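You operate a simulated robot arm through the tools that you are given. There is no shell and no other tool. Be economical: measure what you need, move in short steps, check, and stop when the job is done.

Carry out the task below with a simulated two-armed robot. There is one attempt and no reset: what you move stays moved.

## Task
Put the slim game box marked "marbles" from the shelf three of the wire shelving with black collars on the plywood bench and the slim game box labelled "quiz" on the cover of the ironing board.

The check looks at the end state, three seconds after you hand in, the way a careful person would. Anything else that was tipped, shoved, dropped, spilled or broken makes it a failure. Lids that push on must go on centred and level and be pressed home; caps that screw on are set level and turned clockwise until they are tight.

## Robot
Two 7-joint arms with two-finger parallel grippers on one trunk, on a base that drives. Base frame: it is fixed to the floor where the robot stands at the start and does not move with it; the origin is under the middle of the robot, x ahead of it, y to its left, z up. Readings come in mm, degrees, newtons and seconds.
The left shoulder is at the start at [70, 134, 1251], the right one opposite. With the tool pointing down near the work surface each hand reaches from about 100 to 640 mm from the robot's upright axis, wherever it stands, measured 20 degrees to its own side. Places, roughly: plywood bench [-1400, 1300, 800]; cover of the ironing board [400, -800, 800]. Payload 1.57 kg a hand.
The TCP of each hand is the grasp point between the finger pads, 30 mm short of the fingertips. In the tool frame z runs along the fingers and y along their closing line. The gripper opens to 80 mm. The fingers are 17 mm wide and 12 mm thick; the gripper's body (40 by 82 mm) begins 80 mm behind the TCP.
Orientation is that of the tool frame in the base frame, as a unit quaternion [x, y, z, w]. With the fingers straight down and closing along the base's y, the tool's x points along the base's -x, its y along +y and its z along -z.

## Interface
- The arms move only by the tool servo_tool. It takes "left_deltas", "right_deltas" or both (then of equal length, played together; a hand with none holds still); each is one flat list of numbers, 7 for each row, row after row: the shift along the tool's x, y, z in mm, then the turn, a rotation vector about the tool's x, y, z in degrees, then the opening, from 0 (shut) to 1 (fully open). In form: [x, y, z, rx, ry, rz, grip, x, y, z, rx, ry, rz, grip, ...]. A call has 1 to 8 rows; each row shifts and turns the commanded pose from where the row before left it, along the tool's axes as they then stand. Rows are played at 5 a second. More than 50 mm and 8.6 degrees between two rows, or a gripper value outside its range, and nothing of the call is played. A pose out of reach is approached as far as the arm can. The call stops where the force on the tool passes 40 N (or 10 N more than at its start, if that is more) or the arm is blocked; 0.2 s more then pass. The fingers move at their own pace (about 153 mm/s each) and stop on an object; they squeeze with about 33 N. The grip force told is the motor's: it shows also when the fingers shut on nothing. Time passes only in rows, and 0.2 s behind the last, so rows that do not move let the fingers close. The reply holds the time, the measured pose of the TCP, the force on the tool along the base axes, the opening and the grip force, in the units named above and with some noise.
- Cameras (640 x 400 px; columns grow to the right, rows downward): "scene" is now at [128.8, 9.1, 1460.2]; the picture's right is [0.12, -0.99, 0.00], its down [-0.73, -0.09, -0.67] and it looks along [0.67, 0.08, -0.74] (base axes); focal length 214 px, centre (320, 200). "left" rides on the left gripper at [72, 7, -122] in its tool frame; the picture's right is [-0.09, 1.00, 0.00], its down [-0.84, -0.08, -0.54] and it looks along [-0.54, -0.05, 0.84] (tool axes); focal length 238 px, centre (320, 200). "right" rides on the right gripper at [72, -7, -122] in its tool frame; the picture's right is [0.09, 1.00, 0.00], its down [-0.84, 0.08, -0.54] and it looks along [-0.54, 0.05, 0.84] (tool axes); focal length 238 px, centre (320, 200). There is no depth. A picture from a camera that has moved, and an enlarged one, comes with that camera's place and axes in the base frame and with its lens.
- snapshot(camera): a new picture of that camera. The clock stands still meanwhile.
- lift_body(by): slides the trunk up (or, below 0, down) by that many mm; the arms and the scene camera ride with it, the base frame stays. It gives what a move gives, with no picture.
- drive_base(legs): drives the robot by 1 to 6 legs, each [ahead, left, turn to the left] in mm, mm and degrees, along the robot's own axes; the way and the turn of a leg run together, so that a leg with both is an arc; at most 1500 mm and 180 degrees a leg. The arms and the cameras ride along, it lands a little off, and it stops where it bumps. It gives what a move gives.
- aim_head(pan, tilt): turns the head with the scene camera to pan (to the left, within 86 degrees either way) and tilt (down, from -29 to 69), counted from straight ahead of the robot. It gives what a move gives.
- close_up(camera, box): a new picture of the part [left, top, right, bottom] of that camera's present view, enlarged. The clock stands still meanwhile.
- finish_job(): hands the job in; it is judged then, once.

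Go step by step. Nothing tells you exact positions but the pictures and the camera data: compare them with the known pose of the tool, close in by small moves and look again before you grip or let go. The budget is 120 turns and 88 pictures, counting those below and the enlarged ones. Unless the task says otherwise, let go and move clear before handing in, and close with one line.

The tools are called after "Request:" as a command line: name --argument value ..., lists and objects as JSON in quotes. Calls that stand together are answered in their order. servo_tool: Moves the arms, as the interface text tells. Its arguments: {"type":"object","properties":{"left_deltas":{"type":"array","items":{"type":"number"}},"right_deltas":{"type":"array","items":{"type":"number"}}},"required":[]} The other tools are called the same way: lift_body (by) slides the trunk up or down; drive_base (legs) drives the base; aim_head (pan, tilt) turns the head that bears the scene camera; snapshot (camera) takes a picture; close_up (camera, box) takes an enlarged picture of a part of a camera's view; finish_job () hands the job in.

At the start:

```text
t: 0.0
left_tool_pos: [257.7, 294.0, 1200.2]
left_ee_rot: [0.001, 1.0, 0.0, 0.0]
left_contact_force: [-0.6, 0.5, -0.8]
left_grip_width: 80.0
left_finger_force: 0.1
right_tool_pos: [454.3, -2.3, 1155.7]
right_ee_rot: [0.0, 1.0, 0.0, -0.001]
right_contact_force: [-0.6, 0.4, -0.2]
right_grip_width: 80.0
right_finger_force: 0.1
trunk travel left (down, up): [-825.0, 115.0]
robot x, y, heading: [4.1, 2.0, -0.0]
head pan, tilt: [6.7, 47.6]
```

scene: 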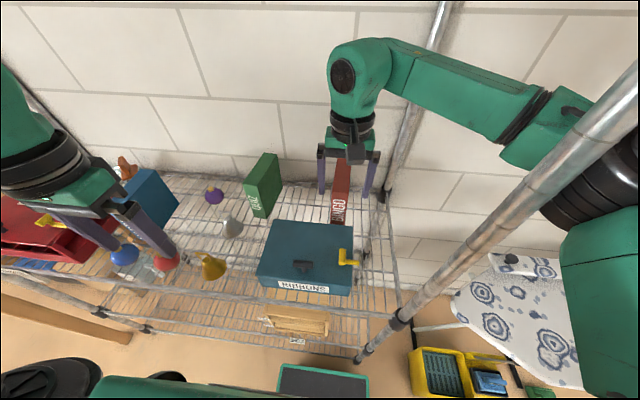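
right: 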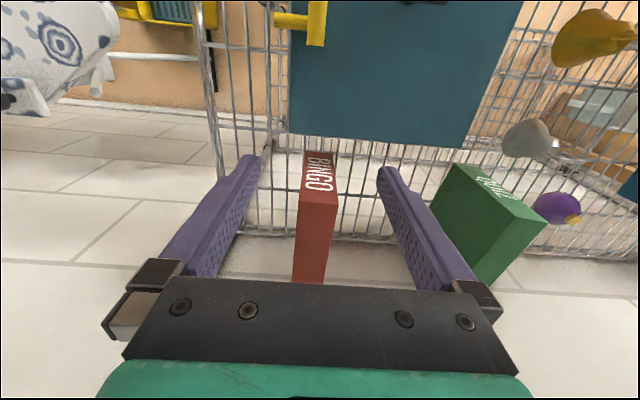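
left: 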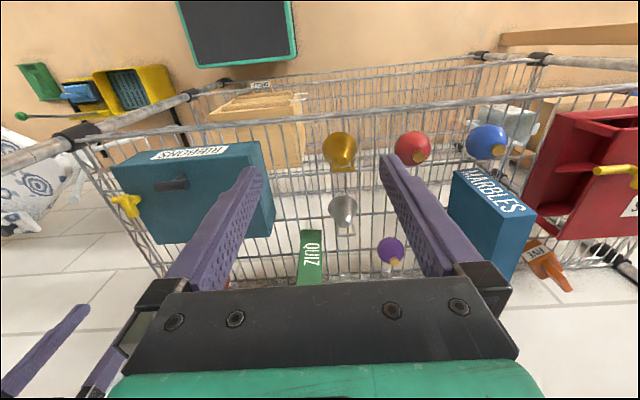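

I see the wire shelf with green QUIZ, blue MARBLES and red BINGO boxes standing at the back of the shelf. I'll look closer to locate quiz and marbles.

Request:
close_up --camera "scene" --box '[80, 120, 400, 320]'

Request:
close_up --camera "left" --box '[240, 120, 560, 320]'

Request:
close_up --camera "right" --box '[260, 100, 580, 300]'

```text
2.00 times, centred on (240, 220) of scene
camera zoom: at [128.8, 9.1, 1460.2], right [0.12, -0.99, 0.0], down [-0.73, -0.09, -0.67], along [0.67, 0.08, -0.74], focal length 429 px, centre (480, 160)
```

zoom: 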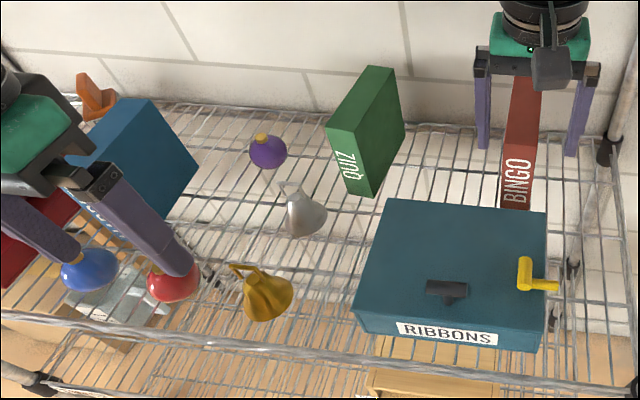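

```text
2.00 times, centred on (400, 220) of left
camera zoom: at [185.1, 299.1, 1323.1], right [0.09, 1.0, 0.0], down [0.84, -0.08, 0.54], along [0.54, -0.05, -0.84], focal length 477 px, centre (160, 160)
```

zoom: 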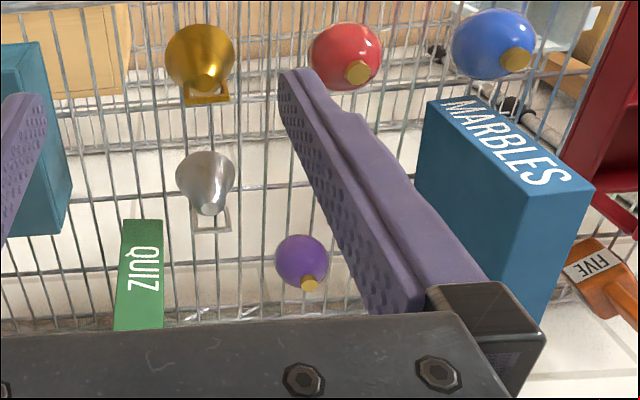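

```text
2.00 times, centred on (420, 200) of right
camera zoom: at [382.2, -9.1, 1276.8], right [-0.09, 1.0, 0.0], down [0.84, 0.08, 0.54], along [0.54, 0.05, -0.84], focal length 477 px, centre (120, 200)
```

zoom: 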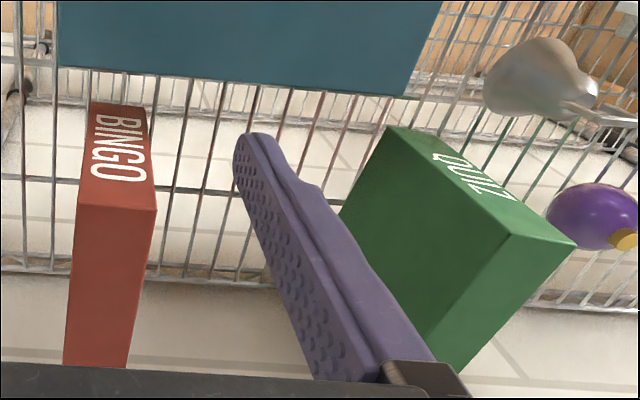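

The boxes stand with spines facing me: quiz spans about x 530–680, y 215–275, z 910–1050, and marbles about x 408–558, y 540–590. I'll check what is around the robot before driving sideways.

Request:
aim_head --pan 70 --tilt 35

Request:
snapshot --camera "scene"

Request:
aim_head --pan -70 --tilt 35

Request:
snapshot --camera "scene"

```text
t: 1.3
left_tool_pos: [256.4, 292.4, 1200.6]
left_ee_rot: [0.0, 1.0, 0.0, 0.0]
left_contact_force: [0.2, -0.1, -1.5]
left_grip_width: 79.7
left_finger_force: 0.1
right_tool_pos: [453.9, -3.1, 1154.8]
right_ee_rot: [0.0, 1.0, 0.001, 0.0]
right_contact_force: [0.4, -0.4, -0.5]
right_grip_width: 80.1
right_finger_force: 0.0
trunk travel left (down, up): [-825.0, 115.0]
robot x, y, heading: [-0.3, 2.2, 0.1]
head pan, tilt: [70.0, 35.0]
```

```text
81 pictures are left
camera scene: at [80.4, 82.6, 1478.7], right [0.94, -0.34, 0.0], down [-0.2, -0.54, -0.82], along [0.28, 0.77, -0.57], focal length 214 px, centre (320, 200)
```

scene: 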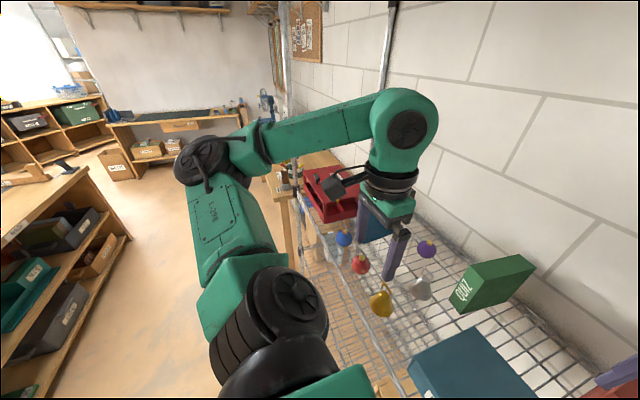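

```text
t: 3.6
left_tool_pos: [256.9, 292.8, 1199.4]
left_ee_rot: [0.001, 1.0, 0.0, -0.001]
left_contact_force: [0.7, -1.2, 0.9]
left_grip_width: 80.1
left_finger_force: 0.0
right_tool_pos: [453.0, -2.6, 1155.3]
right_ee_rot: [0.0, 1.0, 0.0, -0.001]
right_contact_force: [0.1, -0.5, -0.3]
right_grip_width: 79.8
right_finger_force: 0.1
trunk travel left (down, up): [-825.0, 115.0]
robot x, y, heading: [2.1, 0.7, -0.3]
head pan, tilt: [-70.0, 35.0]
```

```text
80 pictures are left
camera scene: at [80.4, -82.8, 1478.7], right [-0.94, -0.34, 0.0], down [-0.2, 0.54, -0.82], along [0.28, -0.77, -0.57], focal length 214 px, centre (320, 200)
```

scene: 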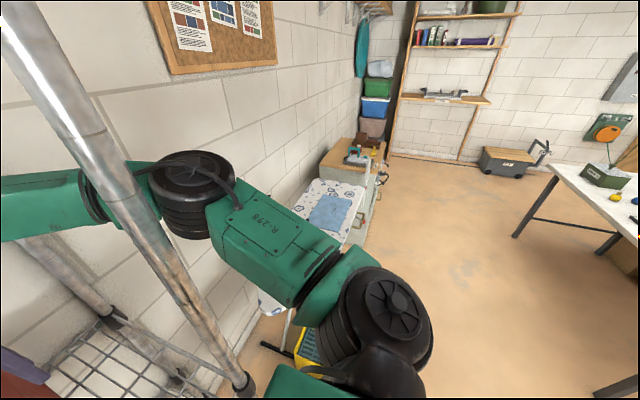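

The right arm reaches around the front-right post (about x 277, y −150), so I first slide the right hand out through the shelf's open end before driving.

Request:
servo_tool --right_deltas '[0, 0, -45, 0, 0, 0, 1, 0, -50, 0, 0, 0, 0, 1, 0, -50, 0, 0, 0, 0, 1, 0, -50, 0, 0, 0, 0, 1, 0, -50, 0, 0, 0, 0, 1]'

Request:
aim_head --pan -40 --tilt 35

Request:
snapshot --camera "scene"

```text
t: 4.8
left_tool_pos: [257.6, 290.4, 1200.6]
left_ee_rot: [0.001, 1.0, 0.001, 0.0]
left_contact_force: [0.0, -0.3, 0.7]
left_grip_width: 79.8
left_finger_force: 0.1
right_tool_pos: [453.1, -205.4, 1200.7]
right_ee_rot: [0.0, 1.0, 0.001, 0.0]
right_contact_force: [-0.1, -0.7, -0.1]
right_grip_width: 80.1
right_finger_force: 0.1
trunk travel left (down, up): [-825.0, 115.0]
robot x, y, heading: [-0.2, 1.2, -0.0]
head pan, tilt: [-70.0, 35.0]
```

```text
t: 5.7
left_tool_pos: [256.5, 293.5, 1199.6]
left_ee_rot: [0.0, 1.0, 0.0, 0.001]
left_contact_force: [0.9, -0.6, 0.3]
left_grip_width: 79.8
left_finger_force: 0.1
right_tool_pos: [455.5, -202.6, 1200.6]
right_ee_rot: [0.0, 1.0, 0.0, 0.0]
right_contact_force: [0.5, -0.2, 0.1]
right_grip_width: 80.0
right_finger_force: 0.1
trunk travel left (down, up): [-825.0, 115.0]
robot x, y, heading: [3.3, 1.0, 0.0]
head pan, tilt: [-40.0, 35.0]
```

```text
79 pictures are left
camera scene: at [117.6, -56.2, 1478.7], right [-0.64, -0.77, 0.0], down [-0.44, 0.37, -0.82], along [0.63, -0.53, -0.57], focal length 214 px, centre (320, 200)
```

scene: 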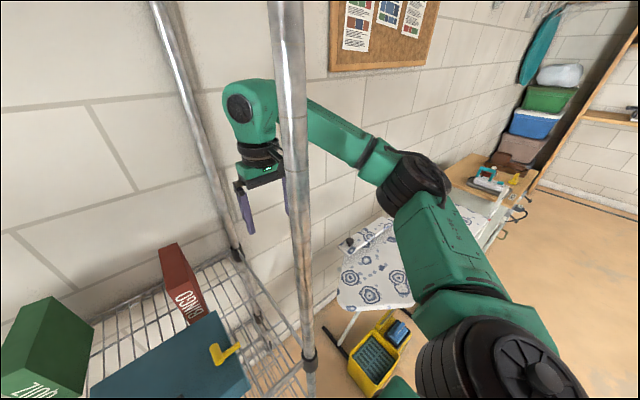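

The hand is nearly clear of the shelf end; I continue right and then bring it back in front of the post.

Request:
servo_tool --right_deltas '[0, -50, 0, 0, 0, 0, 1, 0, -50, 0, 0, 0, 0, 1, 0, -50, 0, 0, 0, 0, 1, 50, -30, 0, 0, 0, 0, 1, 50, 0, 0, 0, 0, 0, 1, 50, 0, 0, 0, 0, 0, 1, 50, 0, 0, 0, 0, 0, 1, 30, 0, 0, 0, 0, 0, 1]'

Request:
snapshot --camera "scene"

```text
refused: row 4 steps farther than a row can; nothing moved
```

```text
78 pictures are left
camera scene: at [117.6, -56.2, 1478.7], right [-0.64, -0.77, 0.0], down [-0.44, 0.37, -0.82], along [0.63, -0.53, -0.57], focal length 214 px, centre (320, 200)
```

scene: 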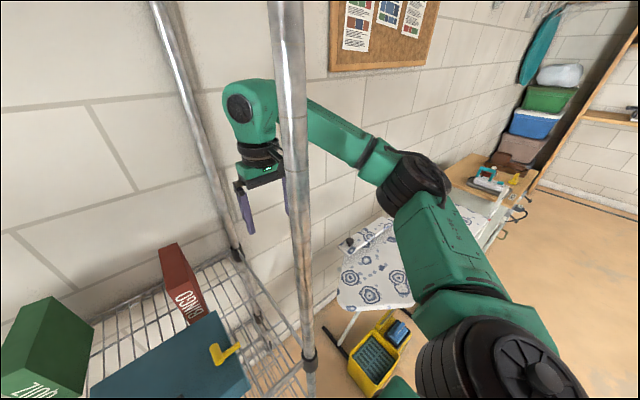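

One row was too long; I repeat with legal steps.

Request:
servo_tool --right_deltas '[0, -50, 0, 0, 0, 0, 1, 0, -50, 0, 0, 0, 0, 1, 0, -50, 0, 0, 0, 0, 1, 0, -50, 0, 0, 0, 0, 1, 50, 0, 0, 0, 0, 0, 1, 50, 0, 0, 0, 0, 0, 1, 50, 0, 0, 0, 0, 0, 1, 50, 0, 0, 0, 0, 0, 1]'

Request:
snapshot --camera "scene"

```text
t: 7.5
left_tool_pos: [256.1, 294.1, 1200.5]
left_ee_rot: [0.0, 1.0, -0.001, 0.001]
left_contact_force: [-0.3, -0.1, 0.0]
left_grip_width: 79.8
left_finger_force: 0.1
right_tool_pos: [308.7, -307.0, 1183.0]
right_ee_rot: [0.0, 1.0, 0.0, 0.001]
right_contact_force: [-0.4, 0.1, -1.2]
right_grip_width: 79.9
right_finger_force: 0.2
right hand out of reach, approached as far as the arm can: row 3, 4, 6, 7, 8
trunk travel left (down, up): [-825.0, 115.0]
robot x, y, heading: [0.6, -0.6, 0.2]
head pan, tilt: [-40.0, 35.0]
```

```text
77 pictures are left
camera scene: at [115.7, -55.4, 1478.9], right [-0.64, -0.77, 0.0], down [-0.44, 0.37, -0.82], along [0.63, -0.53, -0.57], focal length 214 px, centre (320, 200)
```

scene: 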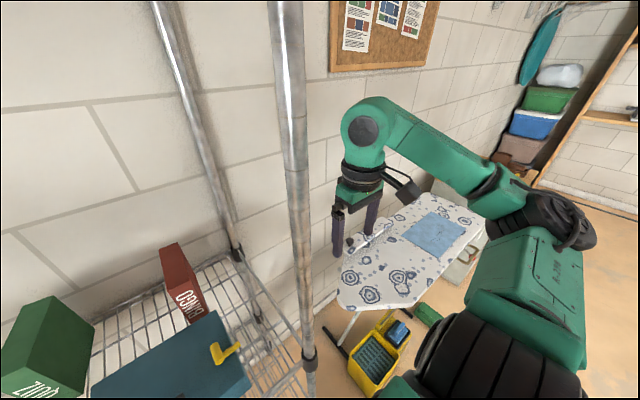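

The right hand is now outside the post but can't fold further; I back the base up 250 mm to clear the shelf, then shift left 320 mm and look.

Request:
drive_base --legs '[[-250, 0, 0], [0, 320, 0]]'

Request:
aim_head --pan 0 --tilt 40

Request:
snapshot --camera "scene"

```text
t: 11.1
left_tool_pos: [3.3, 609.7, 1199.7]
left_ee_rot: [0.0, 1.0, 0.0, 0.0]
left_contact_force: [-0.5, 0.6, -0.9]
left_grip_width: 79.9
left_finger_force: 0.1
right_tool_pos: [57.6, 11.3, 1181.3]
right_ee_rot: [-0.001, 1.0, 0.001, -0.001]
right_contact_force: [0.8, -0.3, 0.0]
right_grip_width: 80.1
right_finger_force: 0.1
trunk travel left (down, up): [-825.0, 115.0]
robot x, y, heading: [-253.0, 315.9, 0.3]
head pan, tilt: [-40.0, 35.0]
```

```text
t: 12.2
left_tool_pos: [1.4, 611.7, 1199.9]
left_ee_rot: [-0.001, 1.0, 0.0, 0.0]
left_contact_force: [-0.7, 0.0, -0.2]
left_grip_width: 80.5
left_finger_force: 0.0
right_tool_pos: [57.4, 12.2, 1182.5]
right_ee_rot: [-0.001, 1.0, 0.001, 0.0]
right_contact_force: [0.0, -0.5, -0.4]
right_grip_width: 79.9
right_finger_force: 0.0
trunk travel left (down, up): [-825.0, 115.0]
robot x, y, heading: [-254.2, 317.9, 0.3]
head pan, tilt: [0.0, 40.0]
```

```text
76 pictures are left
camera scene: at [-118.7, 318.4, 1471.1], right [0.0, -1.0, 0.0], down [-0.64, 0.0, -0.77], along [0.77, 0.0, -0.64], focal length 214 px, centre (320, 200)
```

scene: 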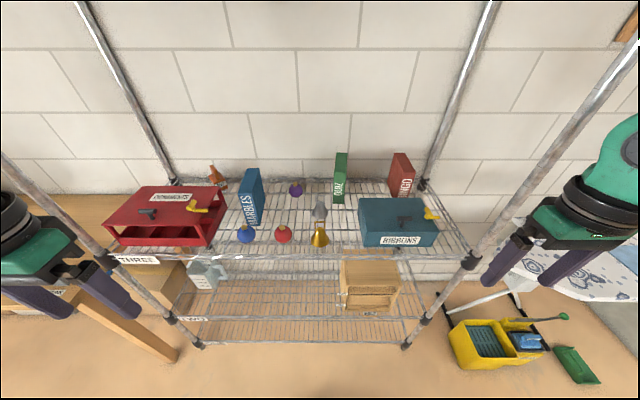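

Now there's a clear view of the shelf. I drive forward 250 mm back to working distance with marbles to the left hand and quiz to the right.

Request:
drive_base --legs '[[252, 0, 0]]'

Request:
snapshot --camera "scene"

Request:
snapshot --camera "left"

Request:
snapshot --camera "right"

```text
t: 14.0
left_tool_pos: [251.9, 612.7, 1200.0]
left_ee_rot: [-0.001, 1.0, 0.0, 0.002]
left_contact_force: [0.0, 0.9, -0.2]
left_grip_width: 79.9
left_finger_force: 0.1
right_tool_pos: [306.0, 12.2, 1182.5]
right_ee_rot: [-0.001, 1.0, 0.0, 0.001]
right_contact_force: [0.7, 0.1, -0.1]
right_grip_width: 80.1
right_finger_force: 0.0
trunk travel left (down, up): [-825.0, 115.0]
robot x, y, heading: [-4.0, 314.8, 0.1]
head pan, tilt: [0.0, 40.0]
```

```text
75 pictures are left
camera scene: at [129.3, 319.4, 1471.4], right [0.0, -1.0, 0.0], down [-0.64, 0.0, -0.77], along [0.77, 0.0, -0.64], focal length 214 px, centre (320, 200)
```

scene: 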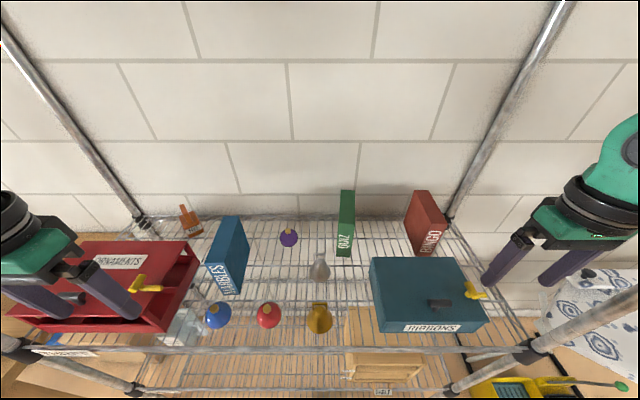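

```text
74 pictures are left
camera left: at [179.0, 618.7, 1323.5], right [0.09, 1.0, 0.0], down [0.84, -0.08, 0.54], along [0.54, -0.05, -0.84], focal length 238 px, centre (320, 200)
```

left: 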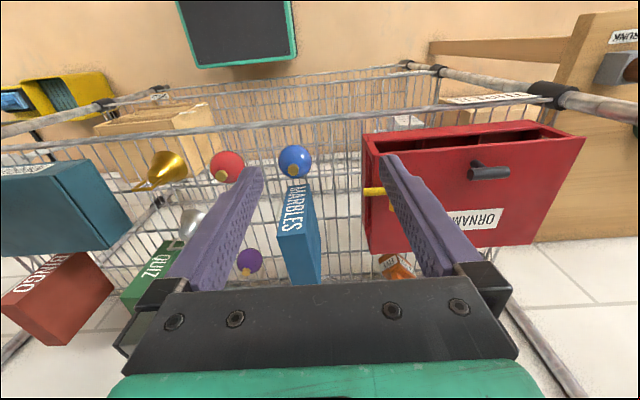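

```text
73 pictures are left
camera right: at [234.1, 6.1, 1304.5], right [-0.09, 1.0, 0.0], down [0.84, 0.08, 0.54], along [0.54, 0.05, -0.84], focal length 238 px, centre (320, 200)
```

right: 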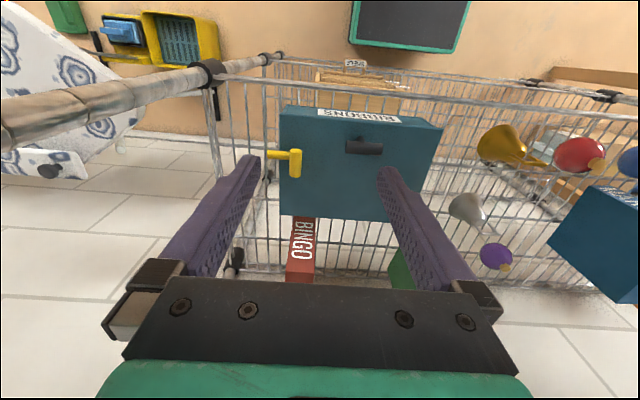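

Both hands are clear; I move the left hand above marbles and the right hand above quiz at about z 1190.

Request:
servo_tool --left_deltas '[-45, -9, 0, 0, 0, 0, 1, -45, -9, 0, 0, 0, 0, 1, -45, -9, 0, 0, 0, 0, 1, -45, -9, 0, 0, 0, 0, 1, -45, -9, 0, 0, 0, 0, 1, 0, 0, 0, 0, 0, 0, 1, 0, 0, 0, 0, 0, 0, 1, 0, 0, 0, 0, 0, 0, 1]' --right_deltas '[-35, 29, 0, 0, 0, 0, 1, -35, 29, 0, 0, 0, 0, 1, -35, 29, 0, 0, 0, 0, 1, -35, 29, 0, 0, 0, 0, 1, -35, 29, 0, 0, 0, 0, 1, -35, 29, 0, 0, 0, 0, 1, -35, 29, 0, 0, 0, 0, 1, -35, 29, 0, 0, 0, 0, 1]'

Request:
snapshot --camera "left"

Request:
snapshot --camera "right"

Request:
snapshot --camera "scene"

```text
t: 15.8
left_tool_pos: [480.8, 574.2, 1196.9]
left_ee_rot: [0.0, 1.0, -0.002, 0.0]
left_contact_force: [0.2, 0.7, 1.2]
left_grip_width: 80.1
left_finger_force: 0.0
right_tool_pos: [575.2, 243.2, 1179.6]
right_ee_rot: [-0.002, 1.0, -0.003, 0.0]
right_contact_force: [-0.9, 0.0, -0.6]
right_grip_width: 80.1
right_finger_force: 0.2
right hand out of reach, approached as far as the arm can: row 8
trunk travel left (down, up): [-825.0, 115.0]
robot x, y, heading: [-3.2, 319.9, 0.4]
head pan, tilt: [0.0, 40.0]
```

```text
72 pictures are left
camera left: at [408.0, 580.7, 1319.8], right [0.09, 1.0, 0.0], down [0.84, -0.07, 0.54], along [0.54, -0.05, -0.84], focal length 238 px, centre (320, 200)
```

left: 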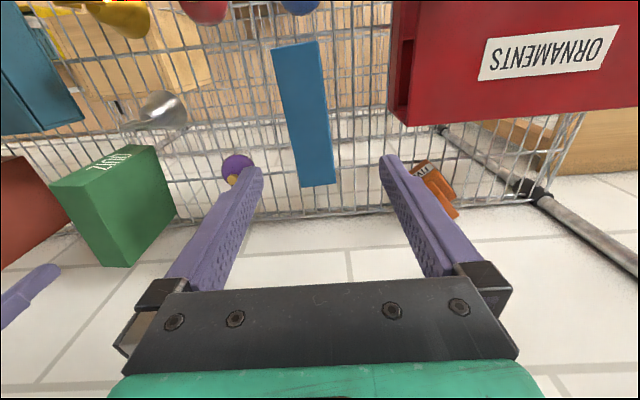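

```text
71 pictures are left
camera right: at [503.3, 237.0, 1301.4], right [-0.1, 1.0, 0.0], down [0.84, 0.08, 0.54], along [0.54, 0.05, -0.84], focal length 238 px, centre (320, 200)
```

right: 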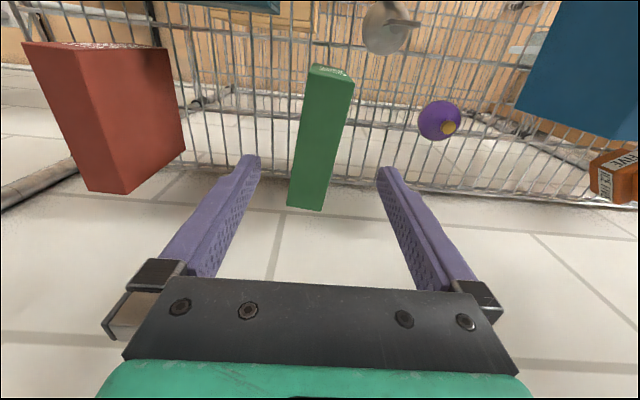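

```text
70 pictures are left
camera scene: at [132.9, 324.4, 1471.0], right [0.0, -1.0, 0.0], down [-0.64, 0.0, -0.77], along [0.77, 0.0, -0.64], focal length 214 px, centre (320, 200)
```

scene: 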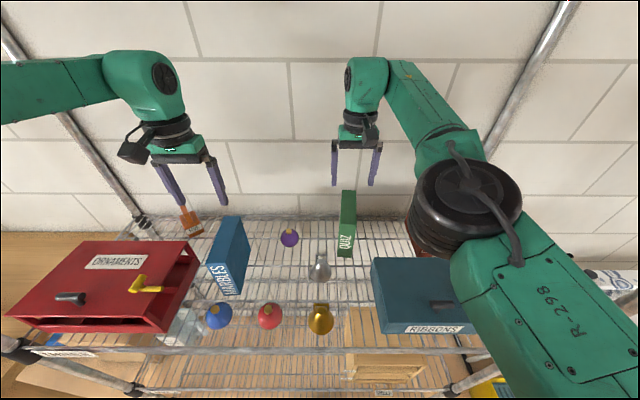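

Marbles' top centre is about (480, 560) with a yaw of about +3.7°, and quiz's about (600, 243) with yaw of about −7°. I align both hands and descend partway so the tips stay above the box tops.

Request:
servo_tool --left_deltas '[0, -14, 0, 0, 0, -3.7, 1, 0, 0, 40, 0, 0, 0, 1, 0, 0, 40, 0, 0, 0, 1, 0, 0, 0, 0, 0, 0, 1]' --right_deltas '[10, 3, 0, 0, 0, 7, 1, 0, 0, 40, 0, 0, 0, 1, 0, 0, 25, 0, 0, 0, 1, 0, 0, 0, 0, 0, 0, 1]'

Request:
snapshot --camera "left"

Request:
snapshot --camera "right"

```text
t: 16.8
left_tool_pos: [477.0, 554.9, 1119.7]
left_ee_rot: [-0.033, 0.999, 0.0, 0.0]
left_contact_force: [0.2, -0.3, -0.8]
left_grip_width: 79.9
left_finger_force: 0.0
right_tool_pos: [562.5, 242.2, 1113.2]
right_ee_rot: [0.061, 0.998, 0.001, 0.001]
right_contact_force: [-0.1, -0.2, 0.1]
right_grip_width: 80.1
right_finger_force: 0.1
trunk travel left (down, up): [-825.0, 115.0]
robot x, y, heading: [-3.5, 319.9, -0.1]
head pan, tilt: [0.0, 40.0]
```

```text
69 pictures are left
camera left: at [404.3, 557.1, 1242.2], right [0.03, 1.0, 0.0], down [0.84, -0.02, 0.54], along [0.54, -0.01, -0.84], focal length 238 px, centre (320, 200)
```

left: 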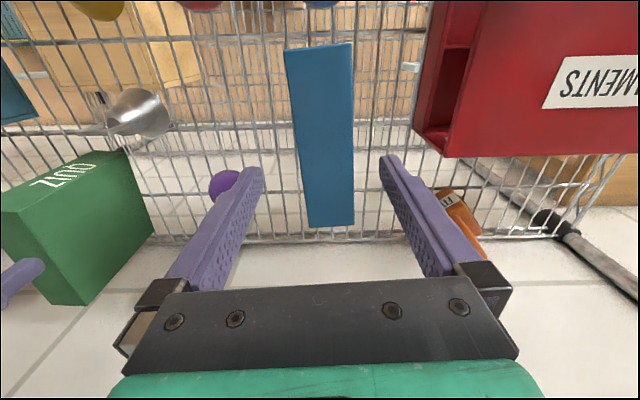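

```text
68 pictures are left
camera right: at [490.4, 244.9, 1235.6], right [0.03, 1.0, 0.0], down [0.84, -0.03, 0.54], along [0.54, -0.01, -0.84], focal length 238 px, centre (320, 200)
```

right: 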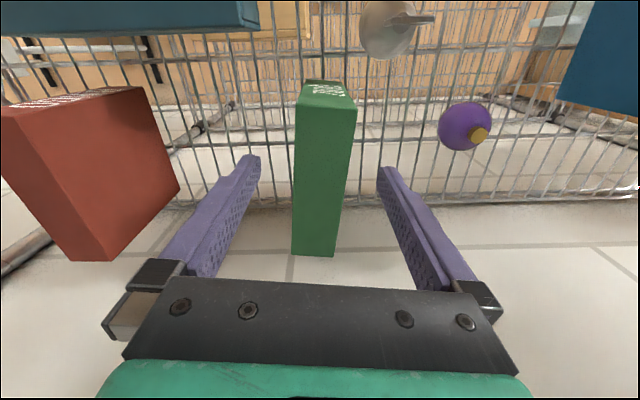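

Both are within 5 mm; I correct that, descend to grasp height with the boxes' tops below the gripper bodies, and close.

Request:
servo_tool --left_deltas '[0, 5, 0, 0, 0, 0, 1, 0, 0, 40, 0, 0, 0, 1, 0, 0, 40, 0, 0, 0, 1, 0, 0, 37, 0, 0, 0, 1, 0, 0, 0, 0, 0, 0, 1]' --right_deltas '[-15, 2.5, 0, 0, 0, -0.5, 1, 0, 0, 40, 0, 0, 0, 1, 0, 0, 40, 0, 0, 0, 1, 0, 0, 30, 0, 0, 0, 1, 0, 0, 0, 0, 0, 0, 1]'

Request:
snapshot --camera "left"

Request:
snapshot --camera "right"

```text
t: 18.0
left_tool_pos: [476.7, 560.6, 1002.6]
left_ee_rot: [-0.033, 0.999, 0.0, 0.0]
left_contact_force: [-0.2, -0.1, -0.4]
left_grip_width: 79.8
left_finger_force: 0.0
right_tool_pos: [578.3, 243.1, 1003.6]
right_ee_rot: [0.056, 0.998, 0.0, 0.001]
right_contact_force: [0.5, 0.1, 0.0]
right_grip_width: 80.0
right_finger_force: 0.2
trunk travel left (down, up): [-825.0, 115.0]
robot x, y, heading: [-4.3, 317.2, -0.1]
head pan, tilt: [0.0, 40.0]
```

```text
67 pictures are left
camera left: at [403.1, 561.4, 1125.9], right [0.03, 1.0, 0.0], down [0.84, -0.02, 0.54], along [0.54, -0.01, -0.84], focal length 238 px, centre (320, 200)
```

left: 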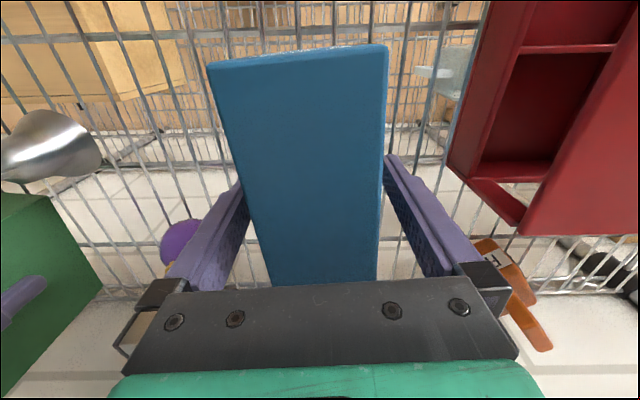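

```text
66 pictures are left
camera right: at [505.9, 245.5, 1125.2], right [0.02, 1.0, 0.0], down [0.84, -0.02, 0.54], along [0.54, -0.01, -0.84], focal length 238 px, centre (320, 200)
```

right: 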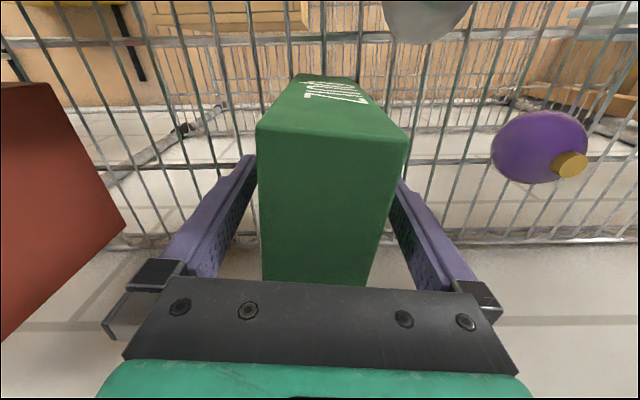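

Both boxes are between the fingers; I close both grippers.

Request:
servo_tool --left_deltas '[0, 0, 0, 0, 0, 0, 0.5, 0, 0, 0, 0, 0, 0, 0, 0, 0, 0, 0, 0, 0, 0, 0, 0, 0, 0, 0, 0, 0]' --right_deltas '[0, 0, 0, 0, 0, 0, 0.5, 0, 0, 0, 0, 0, 0, 0, 0, 0, 0, 0, 0, 0, 0, 0, 0, 0, 0, 0, 0, 0]'

```text
t: 19.0
left_tool_pos: [476.0, 559.4, 1003.1]
left_ee_rot: [-0.033, 0.999, 0.0, 0.0]
left_contact_force: [-1.8, 0.3, 0.9]
left_grip_width: 44.8
left_finger_force: 32.5
right_tool_pos: [577.0, 244.1, 1003.1]
right_ee_rot: [0.057, 0.998, 0.0, 0.0]
right_contact_force: [0.1, 0.2, 0.1]
right_grip_width: 45.0
right_finger_force: 33.1
trunk travel left (down, up): [-825.0, 115.0]
robot x, y, heading: [-7.1, 322.0, -0.2]
head pan, tilt: [0.0, 40.0]
```

Both grips hold (45 mm wide). I lift them straight up by hand and trunk.

Request:
lift_body --by 110

Request:
servo_tool --left_deltas '[0, 0, -40, 0, 0, 0, 0, 0, 0, -40, 0, 0, 0, 0]' --right_deltas '[0, 0, -40, 0, 0, 0, 0, 0, 0, -40, 0, 0, 0, 0]'

Request:
snapshot --camera "scene"

```text
t: 20.4
left_tool_pos: [477.9, 559.9, 1113.2]
left_ee_rot: [-0.032, 0.999, 0.0, -0.001]
left_contact_force: [0.9, -0.3, -2.7]
left_grip_width: 44.6
left_finger_force: 33.6
right_tool_pos: [578.1, 244.3, 1112.2]
right_ee_rot: [0.056, 0.998, 0.0, -0.001]
right_contact_force: [0.0, 0.4, -2.3]
right_grip_width: 44.6
right_finger_force: 32.9
trunk travel left (down, up): [-935.0, 5.0]
robot x, y, heading: [-5.0, 321.4, 0.1]
head pan, tilt: [0.0, 40.0]
```

```text
t: 21.0
left_tool_pos: [475.4, 559.2, 1195.4]
left_ee_rot: [-0.032, 0.999, -0.001, 0.001]
left_contact_force: [-0.3, 0.9, -2.2]
left_grip_width: 44.9
left_finger_force: 33.6
right_tool_pos: [576.9, 245.0, 1196.9]
right_ee_rot: [0.055, 0.998, 0.0, -0.001]
right_contact_force: [-0.1, 0.1, -3.1]
right_grip_width: 44.9
right_finger_force: 32.7
trunk travel left (down, up): [-935.0, 5.0]
robot x, y, heading: [-6.6, 318.9, 0.1]
head pan, tilt: [0.0, 40.0]
```

```text
65 pictures are left
camera scene: at [129.6, 319.5, 1581.2], right [0.0, -1.0, 0.0], down [-0.64, 0.0, -0.77], along [0.77, 0.0, -0.64], focal length 214 px, centre (320, 200)
```

scene: 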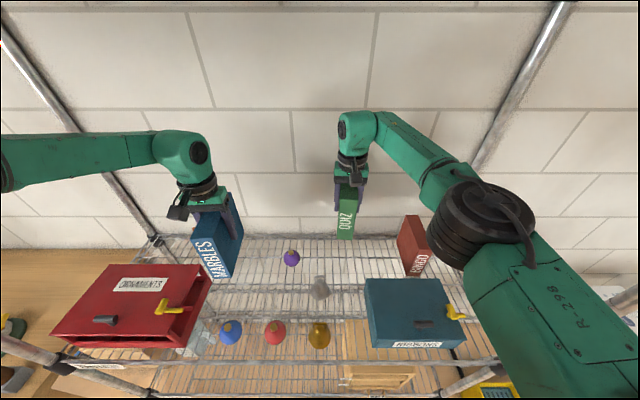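

Both boxes hang clear. I back out 500 mm from the shelf and look around with the head.

Request:
drive_base --legs '[[-500, 0, 0]]'

Request:
aim_head --pan -45 --tilt 35

Request:
snapshot --camera "scene"

Request:
aim_head --pan 86 --tilt 30

Request:
snapshot --camera "scene"

```text
t: 23.9
left_tool_pos: [-9.9, 560.1, 1194.5]
left_ee_rot: [-0.034, 0.999, 0.0, -0.002]
left_contact_force: [0.4, 0.2, -2.3]
left_grip_width: 44.7
left_finger_force: 32.6
right_tool_pos: [93.3, 245.5, 1194.2]
right_ee_rot: [0.055, 0.999, 0.001, -0.002]
right_contact_force: [0.3, 0.5, -1.5]
right_grip_width: 44.8
right_finger_force: 33.4
trunk travel left (down, up): [-935.0, 5.0]
robot x, y, heading: [-493.9, 319.5, 0.1]
head pan, tilt: [0.0, 40.0]
```

```text
t: 25.0
left_tool_pos: [-11.2, 562.1, 1193.7]
left_ee_rot: [-0.035, 0.999, 0.0, -0.001]
left_contact_force: [-0.6, 0.7, -3.0]
left_grip_width: 44.9
left_finger_force: 33.2
right_tool_pos: [91.1, 247.0, 1195.9]
right_ee_rot: [0.053, 0.999, 0.0, -0.001]
right_contact_force: [0.2, 0.8, -2.1]
right_grip_width: 44.7
right_finger_force: 33.4
trunk travel left (down, up): [-935.0, 5.0]
robot x, y, heading: [-492.0, 320.4, 0.2]
head pan, tilt: [-45.0, 35.0]
```

```text
64 pictures are left
camera scene: at [-378.8, 256.1, 1588.6], right [-0.7, -0.71, 0.0], down [-0.41, 0.4, -0.82], along [0.58, -0.58, -0.57], focal length 214 px, centre (320, 200)
```

scene: 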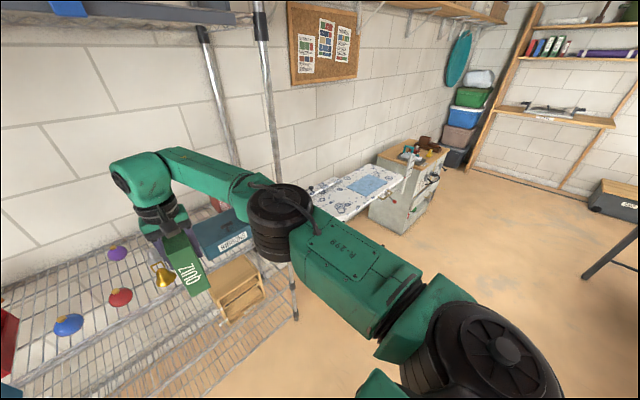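

```text
t: 27.1
left_tool_pos: [-12.3, 561.9, 1194.8]
left_ee_rot: [-0.035, 0.999, 0.0, -0.001]
left_contact_force: [-0.1, -0.2, -3.1]
left_grip_width: 44.9
left_finger_force: 33.3
right_tool_pos: [90.6, 244.3, 1194.1]
right_ee_rot: [0.055, 0.999, 0.0, -0.001]
right_contact_force: [-0.5, 0.1, -2.2]
right_grip_width: 44.9
right_finger_force: 33.2
trunk travel left (down, up): [-935.0, 5.0]
robot x, y, heading: [-494.6, 316.1, 0.2]
head pan, tilt: [85.9, 30.0]
```

```text
63 pictures are left
camera scene: at [-435.3, 408.2, 1596.4], right [1.0, -0.07, 0.0], down [-0.03, -0.5, -0.87], along [0.06, 0.86, -0.5], focal length 214 px, centre (320, 200)
```

scene: 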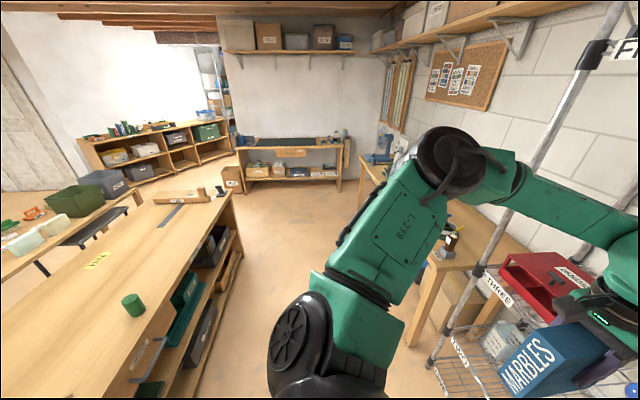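

The plywood bench is to my left-behind (near edge about x −1050, free top around (−1230, 1350)); the ironing board is front-right. I pull the hands in, turn left 90° and look.

Request:
servo_tool --left_deltas '[40, 0, 0, 0, 0, 0, 0, 40, 0, 0, 0, 0, 0, 0, 40, 0, 0, 0, 0, 0, 0, 20, 0, 0, 0, 0, 0, 0]' --right_deltas '[45, 0, 0, 0, 0, 0, 0, 45, 0, 0, 0, 0, 0, 0, 45, 0, 0, 0, 0, 0, 0, 45, 0, 0, 0, 0, 0, 0]'

Request:
drive_base --legs '[[0, 0, 90]]'

Request:
aim_head --pan 45 --tilt 35

Request:
snapshot --camera "scene"

Request:
aim_head --pan 0 --tilt 35

Request:
snapshot --camera "scene"

```text
t: 28.1
left_tool_pos: [-154.5, 549.3, 1195.3]
left_ee_rot: [-0.035, 0.999, 0.0, 0.002]
left_contact_force: [-0.4, -0.4, -2.5]
left_grip_width: 45.2
left_finger_force: 33.5
right_tool_pos: [-91.7, 263.7, 1195.5]
right_ee_rot: [0.055, 0.998, 0.0, 0.0]
right_contact_force: [-0.9, 0.3, -2.6]
right_grip_width: 44.9
right_finger_force: 33.2
trunk travel left (down, up): [-935.0, 5.0]
robot x, y, heading: [-493.4, 319.4, 0.1]
head pan, tilt: [85.9, 30.0]
```

```text
t: 32.4
left_tool_pos: [-724.8, 657.7, 1194.9]
left_ee_rot: [0.731, -0.682, 0.0, -0.001]
left_contact_force: [0.8, -0.5, -2.3]
left_grip_width: 44.8
left_finger_force: 32.6
right_tool_pos: [-440.2, 720.7, 1192.7]
right_ee_rot: [-0.668, 0.744, 0.0, 0.0]
right_contact_force: [0.0, 0.3, -2.8]
right_grip_width: 44.7
right_finger_force: 33.0
trunk travel left (down, up): [-935.0, 5.0]
robot x, y, heading: [-489.8, 315.6, 90.1]
head pan, tilt: [85.9, 30.0]
```

```text
t: 33.4
left_tool_pos: [-725.0, 658.0, 1194.8]
left_ee_rot: [0.732, -0.682, 0.0, -0.001]
left_contact_force: [0.1, -0.1, -2.5]
left_grip_width: 44.7
left_finger_force: 32.7
right_tool_pos: [-440.2, 722.9, 1194.2]
right_ee_rot: [-0.668, 0.744, 0.0, 0.0]
right_contact_force: [0.1, 0.6, -2.7]
right_grip_width: 44.8
right_finger_force: 32.8
trunk travel left (down, up): [-935.0, 5.0]
robot x, y, heading: [-494.5, 319.8, 90.4]
head pan, tilt: [45.0, 35.0]
```

```text
62 pictures are left
camera scene: at [-556.2, 430.4, 1588.6], right [0.7, 0.71, 0.0], down [0.41, -0.4, -0.82], along [-0.58, 0.58, -0.57], focal length 214 px, centre (320, 200)
```

scene: 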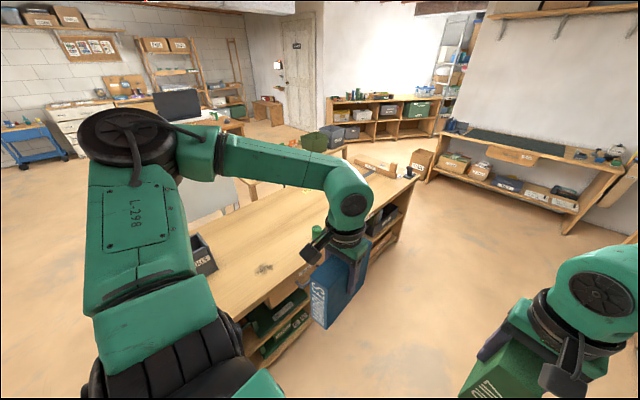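

```text
t: 34.5
left_tool_pos: [-724.8, 657.5, 1195.0]
left_ee_rot: [0.731, -0.683, 0.0, 0.0]
left_contact_force: [0.0, 0.4, -2.8]
left_grip_width: 44.8
left_finger_force: 33.0
right_tool_pos: [-439.8, 721.4, 1193.1]
right_ee_rot: [-0.668, 0.744, 0.0, 0.0]
right_contact_force: [-0.8, -0.4, -2.6]
right_grip_width: 44.7
right_finger_force: 32.7
trunk travel left (down, up): [-935.0, 5.0]
robot x, y, heading: [-495.6, 318.2, 90.3]
head pan, tilt: [0.0, 35.0]
```

```text
61 pictures are left
camera scene: at [-494.1, 456.6, 1588.6], right [1.0, 0.01, 0.0], down [0.0, -0.57, -0.82], along [0.0, 0.82, -0.57], focal length 214 px, centre (320, 200)
```

scene: 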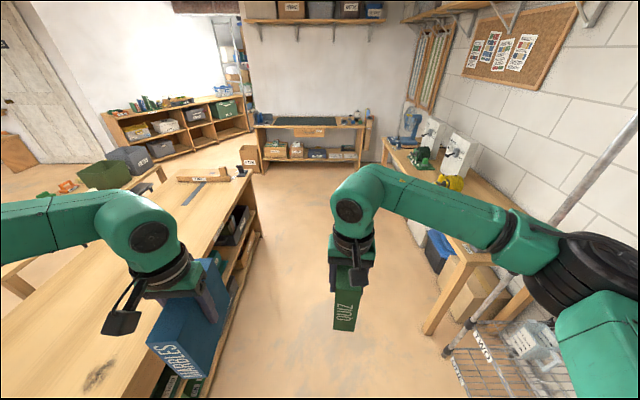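

The way along the bench is open. I drive ahead about 1245 mm, turn left to face the bench, and look before approaching.

Request:
drive_base --legs '[[1245, 0, 0], [0, 0, 90]]'

Request:
aim_head --pan 15 --tilt 42

Request:
snapshot --camera "scene"

```text
t: 44.7
left_tool_pos: [-838.8, 1324.2, 1194.6]
left_ee_rot: [0.999, 0.049, 0.0, 0.0]
left_contact_force: [0.7, 0.0, -3.3]
left_grip_width: 44.6
left_finger_force: 32.9
right_tool_pos: [-909.0, 1607.7, 1194.4]
right_ee_rot: [0.999, -0.039, 0.001, -0.001]
right_contact_force: [-0.6, 0.7, -2.6]
right_grip_width: 44.8
right_finger_force: 32.9
trunk travel left (down, up): [-935.0, 5.0]
robot x, y, heading: [-508.3, 1567.9, -178.0]
head pan, tilt: [0.0, 35.0]
```

```text
t: 45.5
left_tool_pos: [-837.3, 1323.4, 1195.2]
left_ee_rot: [0.999, 0.05, 0.0, 0.0]
left_contact_force: [0.1, 0.7, -2.0]
left_grip_width: 44.5
left_finger_force: 32.8
right_tool_pos: [-909.9, 1606.5, 1194.0]
right_ee_rot: [0.999, -0.04, 0.001, 0.001]
right_contact_force: [0.3, -0.6, -2.5]
right_grip_width: 44.7
right_finger_force: 32.9
trunk travel left (down, up): [-935.0, 5.0]
robot x, y, heading: [-505.4, 1563.9, -178.2]
head pan, tilt: [15.0, 42.0]
```

```text
60 pictures are left
camera scene: at [-635.3, 1538.8, 1578.1], right [-0.29, 0.96, 0.0], down [0.64, 0.2, -0.74], along [-0.71, -0.22, -0.67], focal length 214 px, centre (320, 200)
```

scene: 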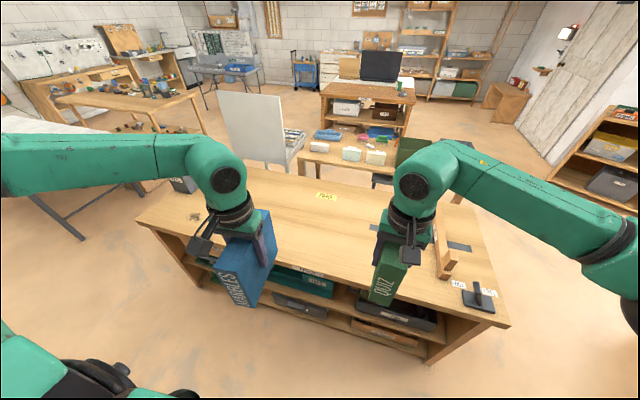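

The bench edge is at x ≈ −1052 and the area around (−1200, 1330) looks empty. I drive 200 mm ahead, lower the trunk 110 mm, then extend the left hand.

Request:
drive_base --legs '[[200, 0, 0]]'

Request:
servo_tool --left_deltas '[-40, 3, 0, 0, 0, 0, 0, -40, 3, 0, 0, 0, 0, 0, -40, 3, 0, 0, 0, 0, 0, -40, 3, 0, 0, 0, 0, 0]'

Request:
lift_body --by -110

Request:
snapshot --camera "scene"

Request:
snapshot --camera "left"

```text
t: 47.1
left_tool_pos: [-1036.6, 1316.5, 1195.8]
left_ee_rot: [0.999, 0.05, -0.002, 0.0]
left_contact_force: [0.9, 0.0, -3.2]
left_grip_width: 44.7
left_finger_force: 33.1
right_tool_pos: [-1108.3, 1599.3, 1195.7]
right_ee_rot: [0.999, -0.04, -0.002, 0.001]
right_contact_force: [0.9, -0.5, -2.8]
right_grip_width: 44.9
right_finger_force: 33.2
trunk travel left (down, up): [-935.0, 5.0]
robot x, y, heading: [-710.2, 1559.9, -178.2]
head pan, tilt: [15.0, 42.0]
```

```text
t: 48.1
left_tool_pos: [-1202.7, 1288.6, 1194.5]
left_ee_rot: [0.999, 0.049, 0.001, 0.0]
left_contact_force: [-0.3, 0.7, -2.3]
left_grip_width: 44.8
left_finger_force: 33.0
right_tool_pos: [-1117.0, 1599.6, 1192.9]
right_ee_rot: [0.999, -0.039, 0.002, 0.0]
right_contact_force: [-0.3, 0.2, -3.2]
right_grip_width: 44.9
right_finger_force: 33.5
trunk travel left (down, up): [-935.0, 5.0]
robot x, y, heading: [-706.7, 1557.0, -177.8]
head pan, tilt: [15.0, 42.0]
```

```text
t: 49.5
left_tool_pos: [-1199.2, 1288.1, 1085.5]
left_ee_rot: [0.999, 0.05, 0.002, 0.0]
left_contact_force: [-0.8, 0.9, -3.0]
left_grip_width: 44.7
left_finger_force: 33.0
right_tool_pos: [-1114.2, 1598.7, 1083.3]
right_ee_rot: [0.999, -0.039, 0.001, -0.001]
right_contact_force: [0.1, -0.4, -2.9]
right_grip_width: 44.6
right_finger_force: 33.0
trunk travel left (down, up): [-825.0, 115.0]
robot x, y, heading: [-709.2, 1557.6, -178.2]
head pan, tilt: [15.0, 42.0]
```

```text
59 pictures are left
camera scene: at [-839.5, 1531.5, 1468.1], right [-0.29, 0.96, 0.0], down [0.64, 0.2, -0.74], along [-0.71, -0.22, -0.67], focal length 214 px, centre (320, 200)
```

scene: 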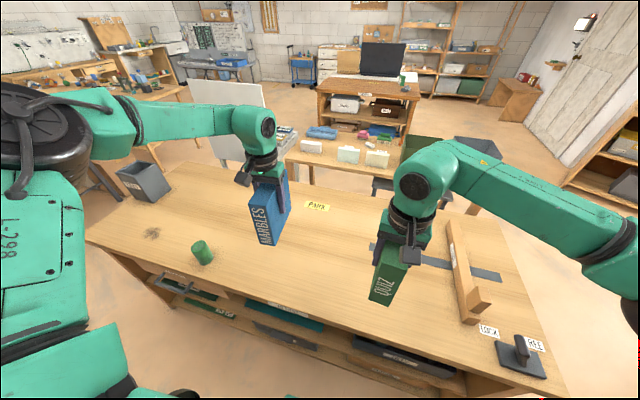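

```text
58 pictures are left
camera left: at [-1127.1, 1288.8, 1208.5], right [0.01, -1.0, 0.0], down [-0.84, -0.01, 0.54], along [-0.54, 0.0, -0.84], focal length 238 px, centre (320, 200)
```

left: 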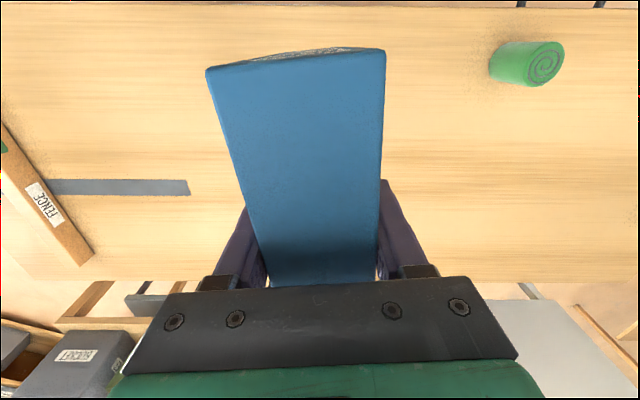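

The spot is empty; I lower the left hand until the box is just above the bench.

Request:
servo_tool --left_deltas '[0, 0, 40, 0, 0, 0, 0, 0, 0, 40, 0, 0, 0, 0, 0, 0, 40, 0, 0, 0, 0, 0, 0, 20, 0, 0, 0, 0, 0, 0, 0, 0, 0, 0, 0]'

Request:
snapshot --camera "scene"

```text
t: 50.7
left_tool_pos: [-1200.5, 1288.9, 944.2]
left_ee_rot: [0.999, 0.049, -0.001, 0.0]
left_contact_force: [-0.2, -0.8, -3.2]
left_grip_width: 44.9
left_finger_force: 32.8
right_tool_pos: [-1112.3, 1598.7, 1083.2]
right_ee_rot: [0.999, -0.039, 0.001, 0.0]
right_contact_force: [-0.6, 0.8, -3.3]
right_grip_width: 44.7
right_finger_force: 32.9
trunk travel left (down, up): [-825.0, 115.0]
robot x, y, heading: [-708.5, 1563.0, -178.1]
head pan, tilt: [15.0, 42.0]
```

```text
57 pictures are left
camera scene: at [-839.3, 1531.5, 1468.1], right [-0.29, 0.96, 0.0], down [0.64, 0.2, -0.74], along [-0.71, -0.22, -0.67], focal length 214 px, centre (320, 200)
```

scene: 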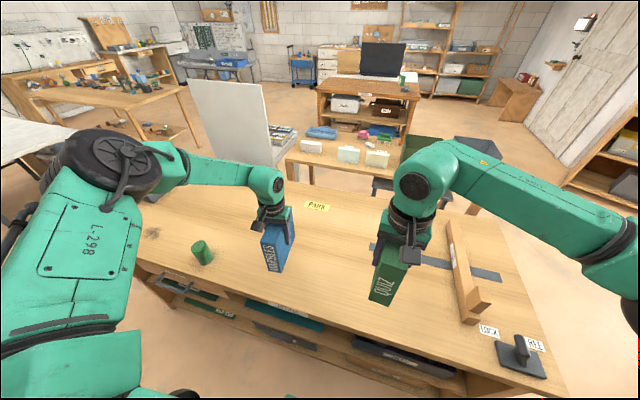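

Still above the surface; I step down gently to contact.

Request:
servo_tool --left_deltas '[0, 0, 10, 0, 0, 0, 0, 0, 0, 10, 0, 0, 0, 0, 0, 0, 5, 0, 0, 0, 0, 0, 0, 5, 0, 0, 0, 0, 0, 0, 5, 0, 0, 0, 0, 0, 0, 4, 0, 0, 0, 0, 0, 0, 0, 0, 0, 0, 0]'

Request:
close_up --camera "scene" --box '[200, 170, 360, 300]'

```text
t: 52.3
left_tool_pos: [-1185.4, 1285.1, 917.0]
left_ee_rot: [0.999, 0.05, 0.0, -0.001]
left_contact_force: [0.2, 0.2, -3.2]
left_grip_width: 44.9
left_finger_force: 33.1
left hand out of reach, approached as far as the arm can: row 2, 3, 5
right_tool_pos: [-1113.3, 1599.8, 1083.4]
right_ee_rot: [0.999, -0.039, 0.001, 0.0]
right_contact_force: [-0.2, 0.8, -2.8]
right_grip_width: 44.6
right_finger_force: 32.1
trunk travel left (down, up): [-825.0, 115.0]
robot x, y, heading: [-706.2, 1559.9, -178.0]
head pan, tilt: [15.0, 42.0]
```

```text
3.08 times, centred on (280, 235) of scene
camera zoom: at [-839.7, 1531.5, 1468.0], right [-0.29, 0.96, 0.0], down [0.64, 0.2, -0.74], along [-0.71, -0.22, -0.67], focal length 660 px, centre (443, 92)
```

zoom: 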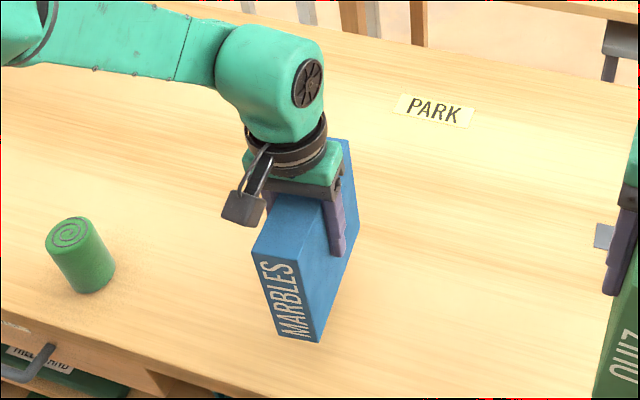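

The arm is at its limit, so I lower with the trunk in small steps.

Request:
lift_body --by -14

Request:
lift_body --by -5

Request:
close_up --camera "scene" --box '[200, 170, 360, 300]'

```text
t: 53.0
left_tool_pos: [-1185.4, 1284.4, 902.9]
left_ee_rot: [0.999, 0.05, 0.0, -0.001]
left_contact_force: [-0.3, 0.7, -3.2]
left_grip_width: 44.8
left_finger_force: 33.2
right_tool_pos: [-1114.6, 1599.2, 1069.6]
right_ee_rot: [0.999, -0.04, 0.0, 0.0]
right_contact_force: [-0.4, 0.5, -2.4]
right_grip_width: 44.9
right_finger_force: 33.1
trunk travel left (down, up): [-811.0, 129.0]
robot x, y, heading: [-709.8, 1561.0, -177.9]
head pan, tilt: [15.0, 42.0]
```

```text
t: 53.5
left_tool_pos: [-1185.8, 1284.6, 897.8]
left_ee_rot: [0.999, 0.049, 0.0, 0.0]
left_contact_force: [-0.5, -0.4, -3.0]
left_grip_width: 44.6
left_finger_force: 33.0
right_tool_pos: [-1113.9, 1599.8, 1064.9]
right_ee_rot: [0.999, -0.039, 0.001, 0.0]
right_contact_force: [-0.3, -0.4, -3.0]
right_grip_width: 45.0
right_finger_force: 33.4
trunk travel left (down, up): [-806.0, 134.0]
robot x, y, heading: [-707.2, 1558.7, -178.1]
head pan, tilt: [15.0, 42.0]
```

```text
3.08 times, centred on (280, 235) of scene
camera zoom: at [-840.1, 1531.4, 1449.0], right [-0.29, 0.96, 0.0], down [0.64, 0.2, -0.74], along [-0.71, -0.22, -0.67], focal length 660 px, centre (443, 92)
```

zoom: 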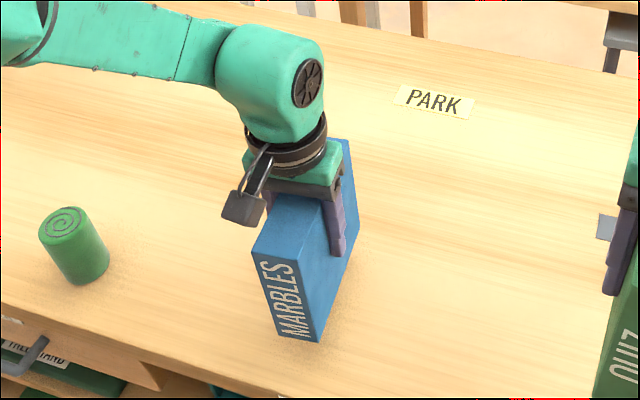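

Not yet touching; continuing in small steps.

Request:
lift_body --by -4

Request:
lift_body --by -4

Request:
lift_body --by -4

```text
t: 54.0
left_tool_pos: [-1185.8, 1283.8, 894.0]
left_ee_rot: [0.999, 0.049, 0.0, -0.001]
left_contact_force: [-0.5, -0.2, -3.0]
left_grip_width: 44.7
left_finger_force: 33.0
right_tool_pos: [-1113.3, 1598.4, 1060.7]
right_ee_rot: [0.999, -0.04, 0.001, 0.0]
right_contact_force: [0.1, 0.2, -3.6]
right_grip_width: 44.6
right_finger_force: 33.2
trunk travel left (down, up): [-802.0, 138.0]
robot x, y, heading: [-712.2, 1556.3, -178.0]
head pan, tilt: [15.0, 42.0]
```

```text
t: 54.5
left_tool_pos: [-1185.2, 1284.0, 889.8]
left_ee_rot: [0.999, 0.05, -0.001, -0.001]
left_contact_force: [0.2, 0.1, -2.5]
left_grip_width: 44.9
left_finger_force: 32.8
right_tool_pos: [-1114.6, 1598.4, 1058.1]
right_ee_rot: [0.999, -0.039, 0.001, 0.001]
right_contact_force: [0.1, 0.3, -2.4]
right_grip_width: 44.8
right_finger_force: 32.9
trunk travel left (down, up): [-798.0, 142.0]
robot x, y, heading: [-708.8, 1559.3, -177.9]
head pan, tilt: [15.0, 42.0]
```

```text
t: 55.1
left_tool_pos: [-1186.4, 1284.6, 885.1]
left_ee_rot: [0.999, 0.05, 0.0, -0.001]
left_contact_force: [-0.1, 0.0, -2.5]
left_grip_width: 44.8
left_finger_force: 33.0
right_tool_pos: [-1114.7, 1599.4, 1053.5]
right_ee_rot: [0.999, -0.039, 0.0, 0.0]
right_contact_force: [-1.0, 0.3, -2.5]
right_grip_width: 44.8
right_finger_force: 32.8
trunk travel left (down, up): [-794.0, 146.0]
robot x, y, heading: [-707.8, 1558.7, -178.0]
head pan, tilt: [15.0, 42.0]
```

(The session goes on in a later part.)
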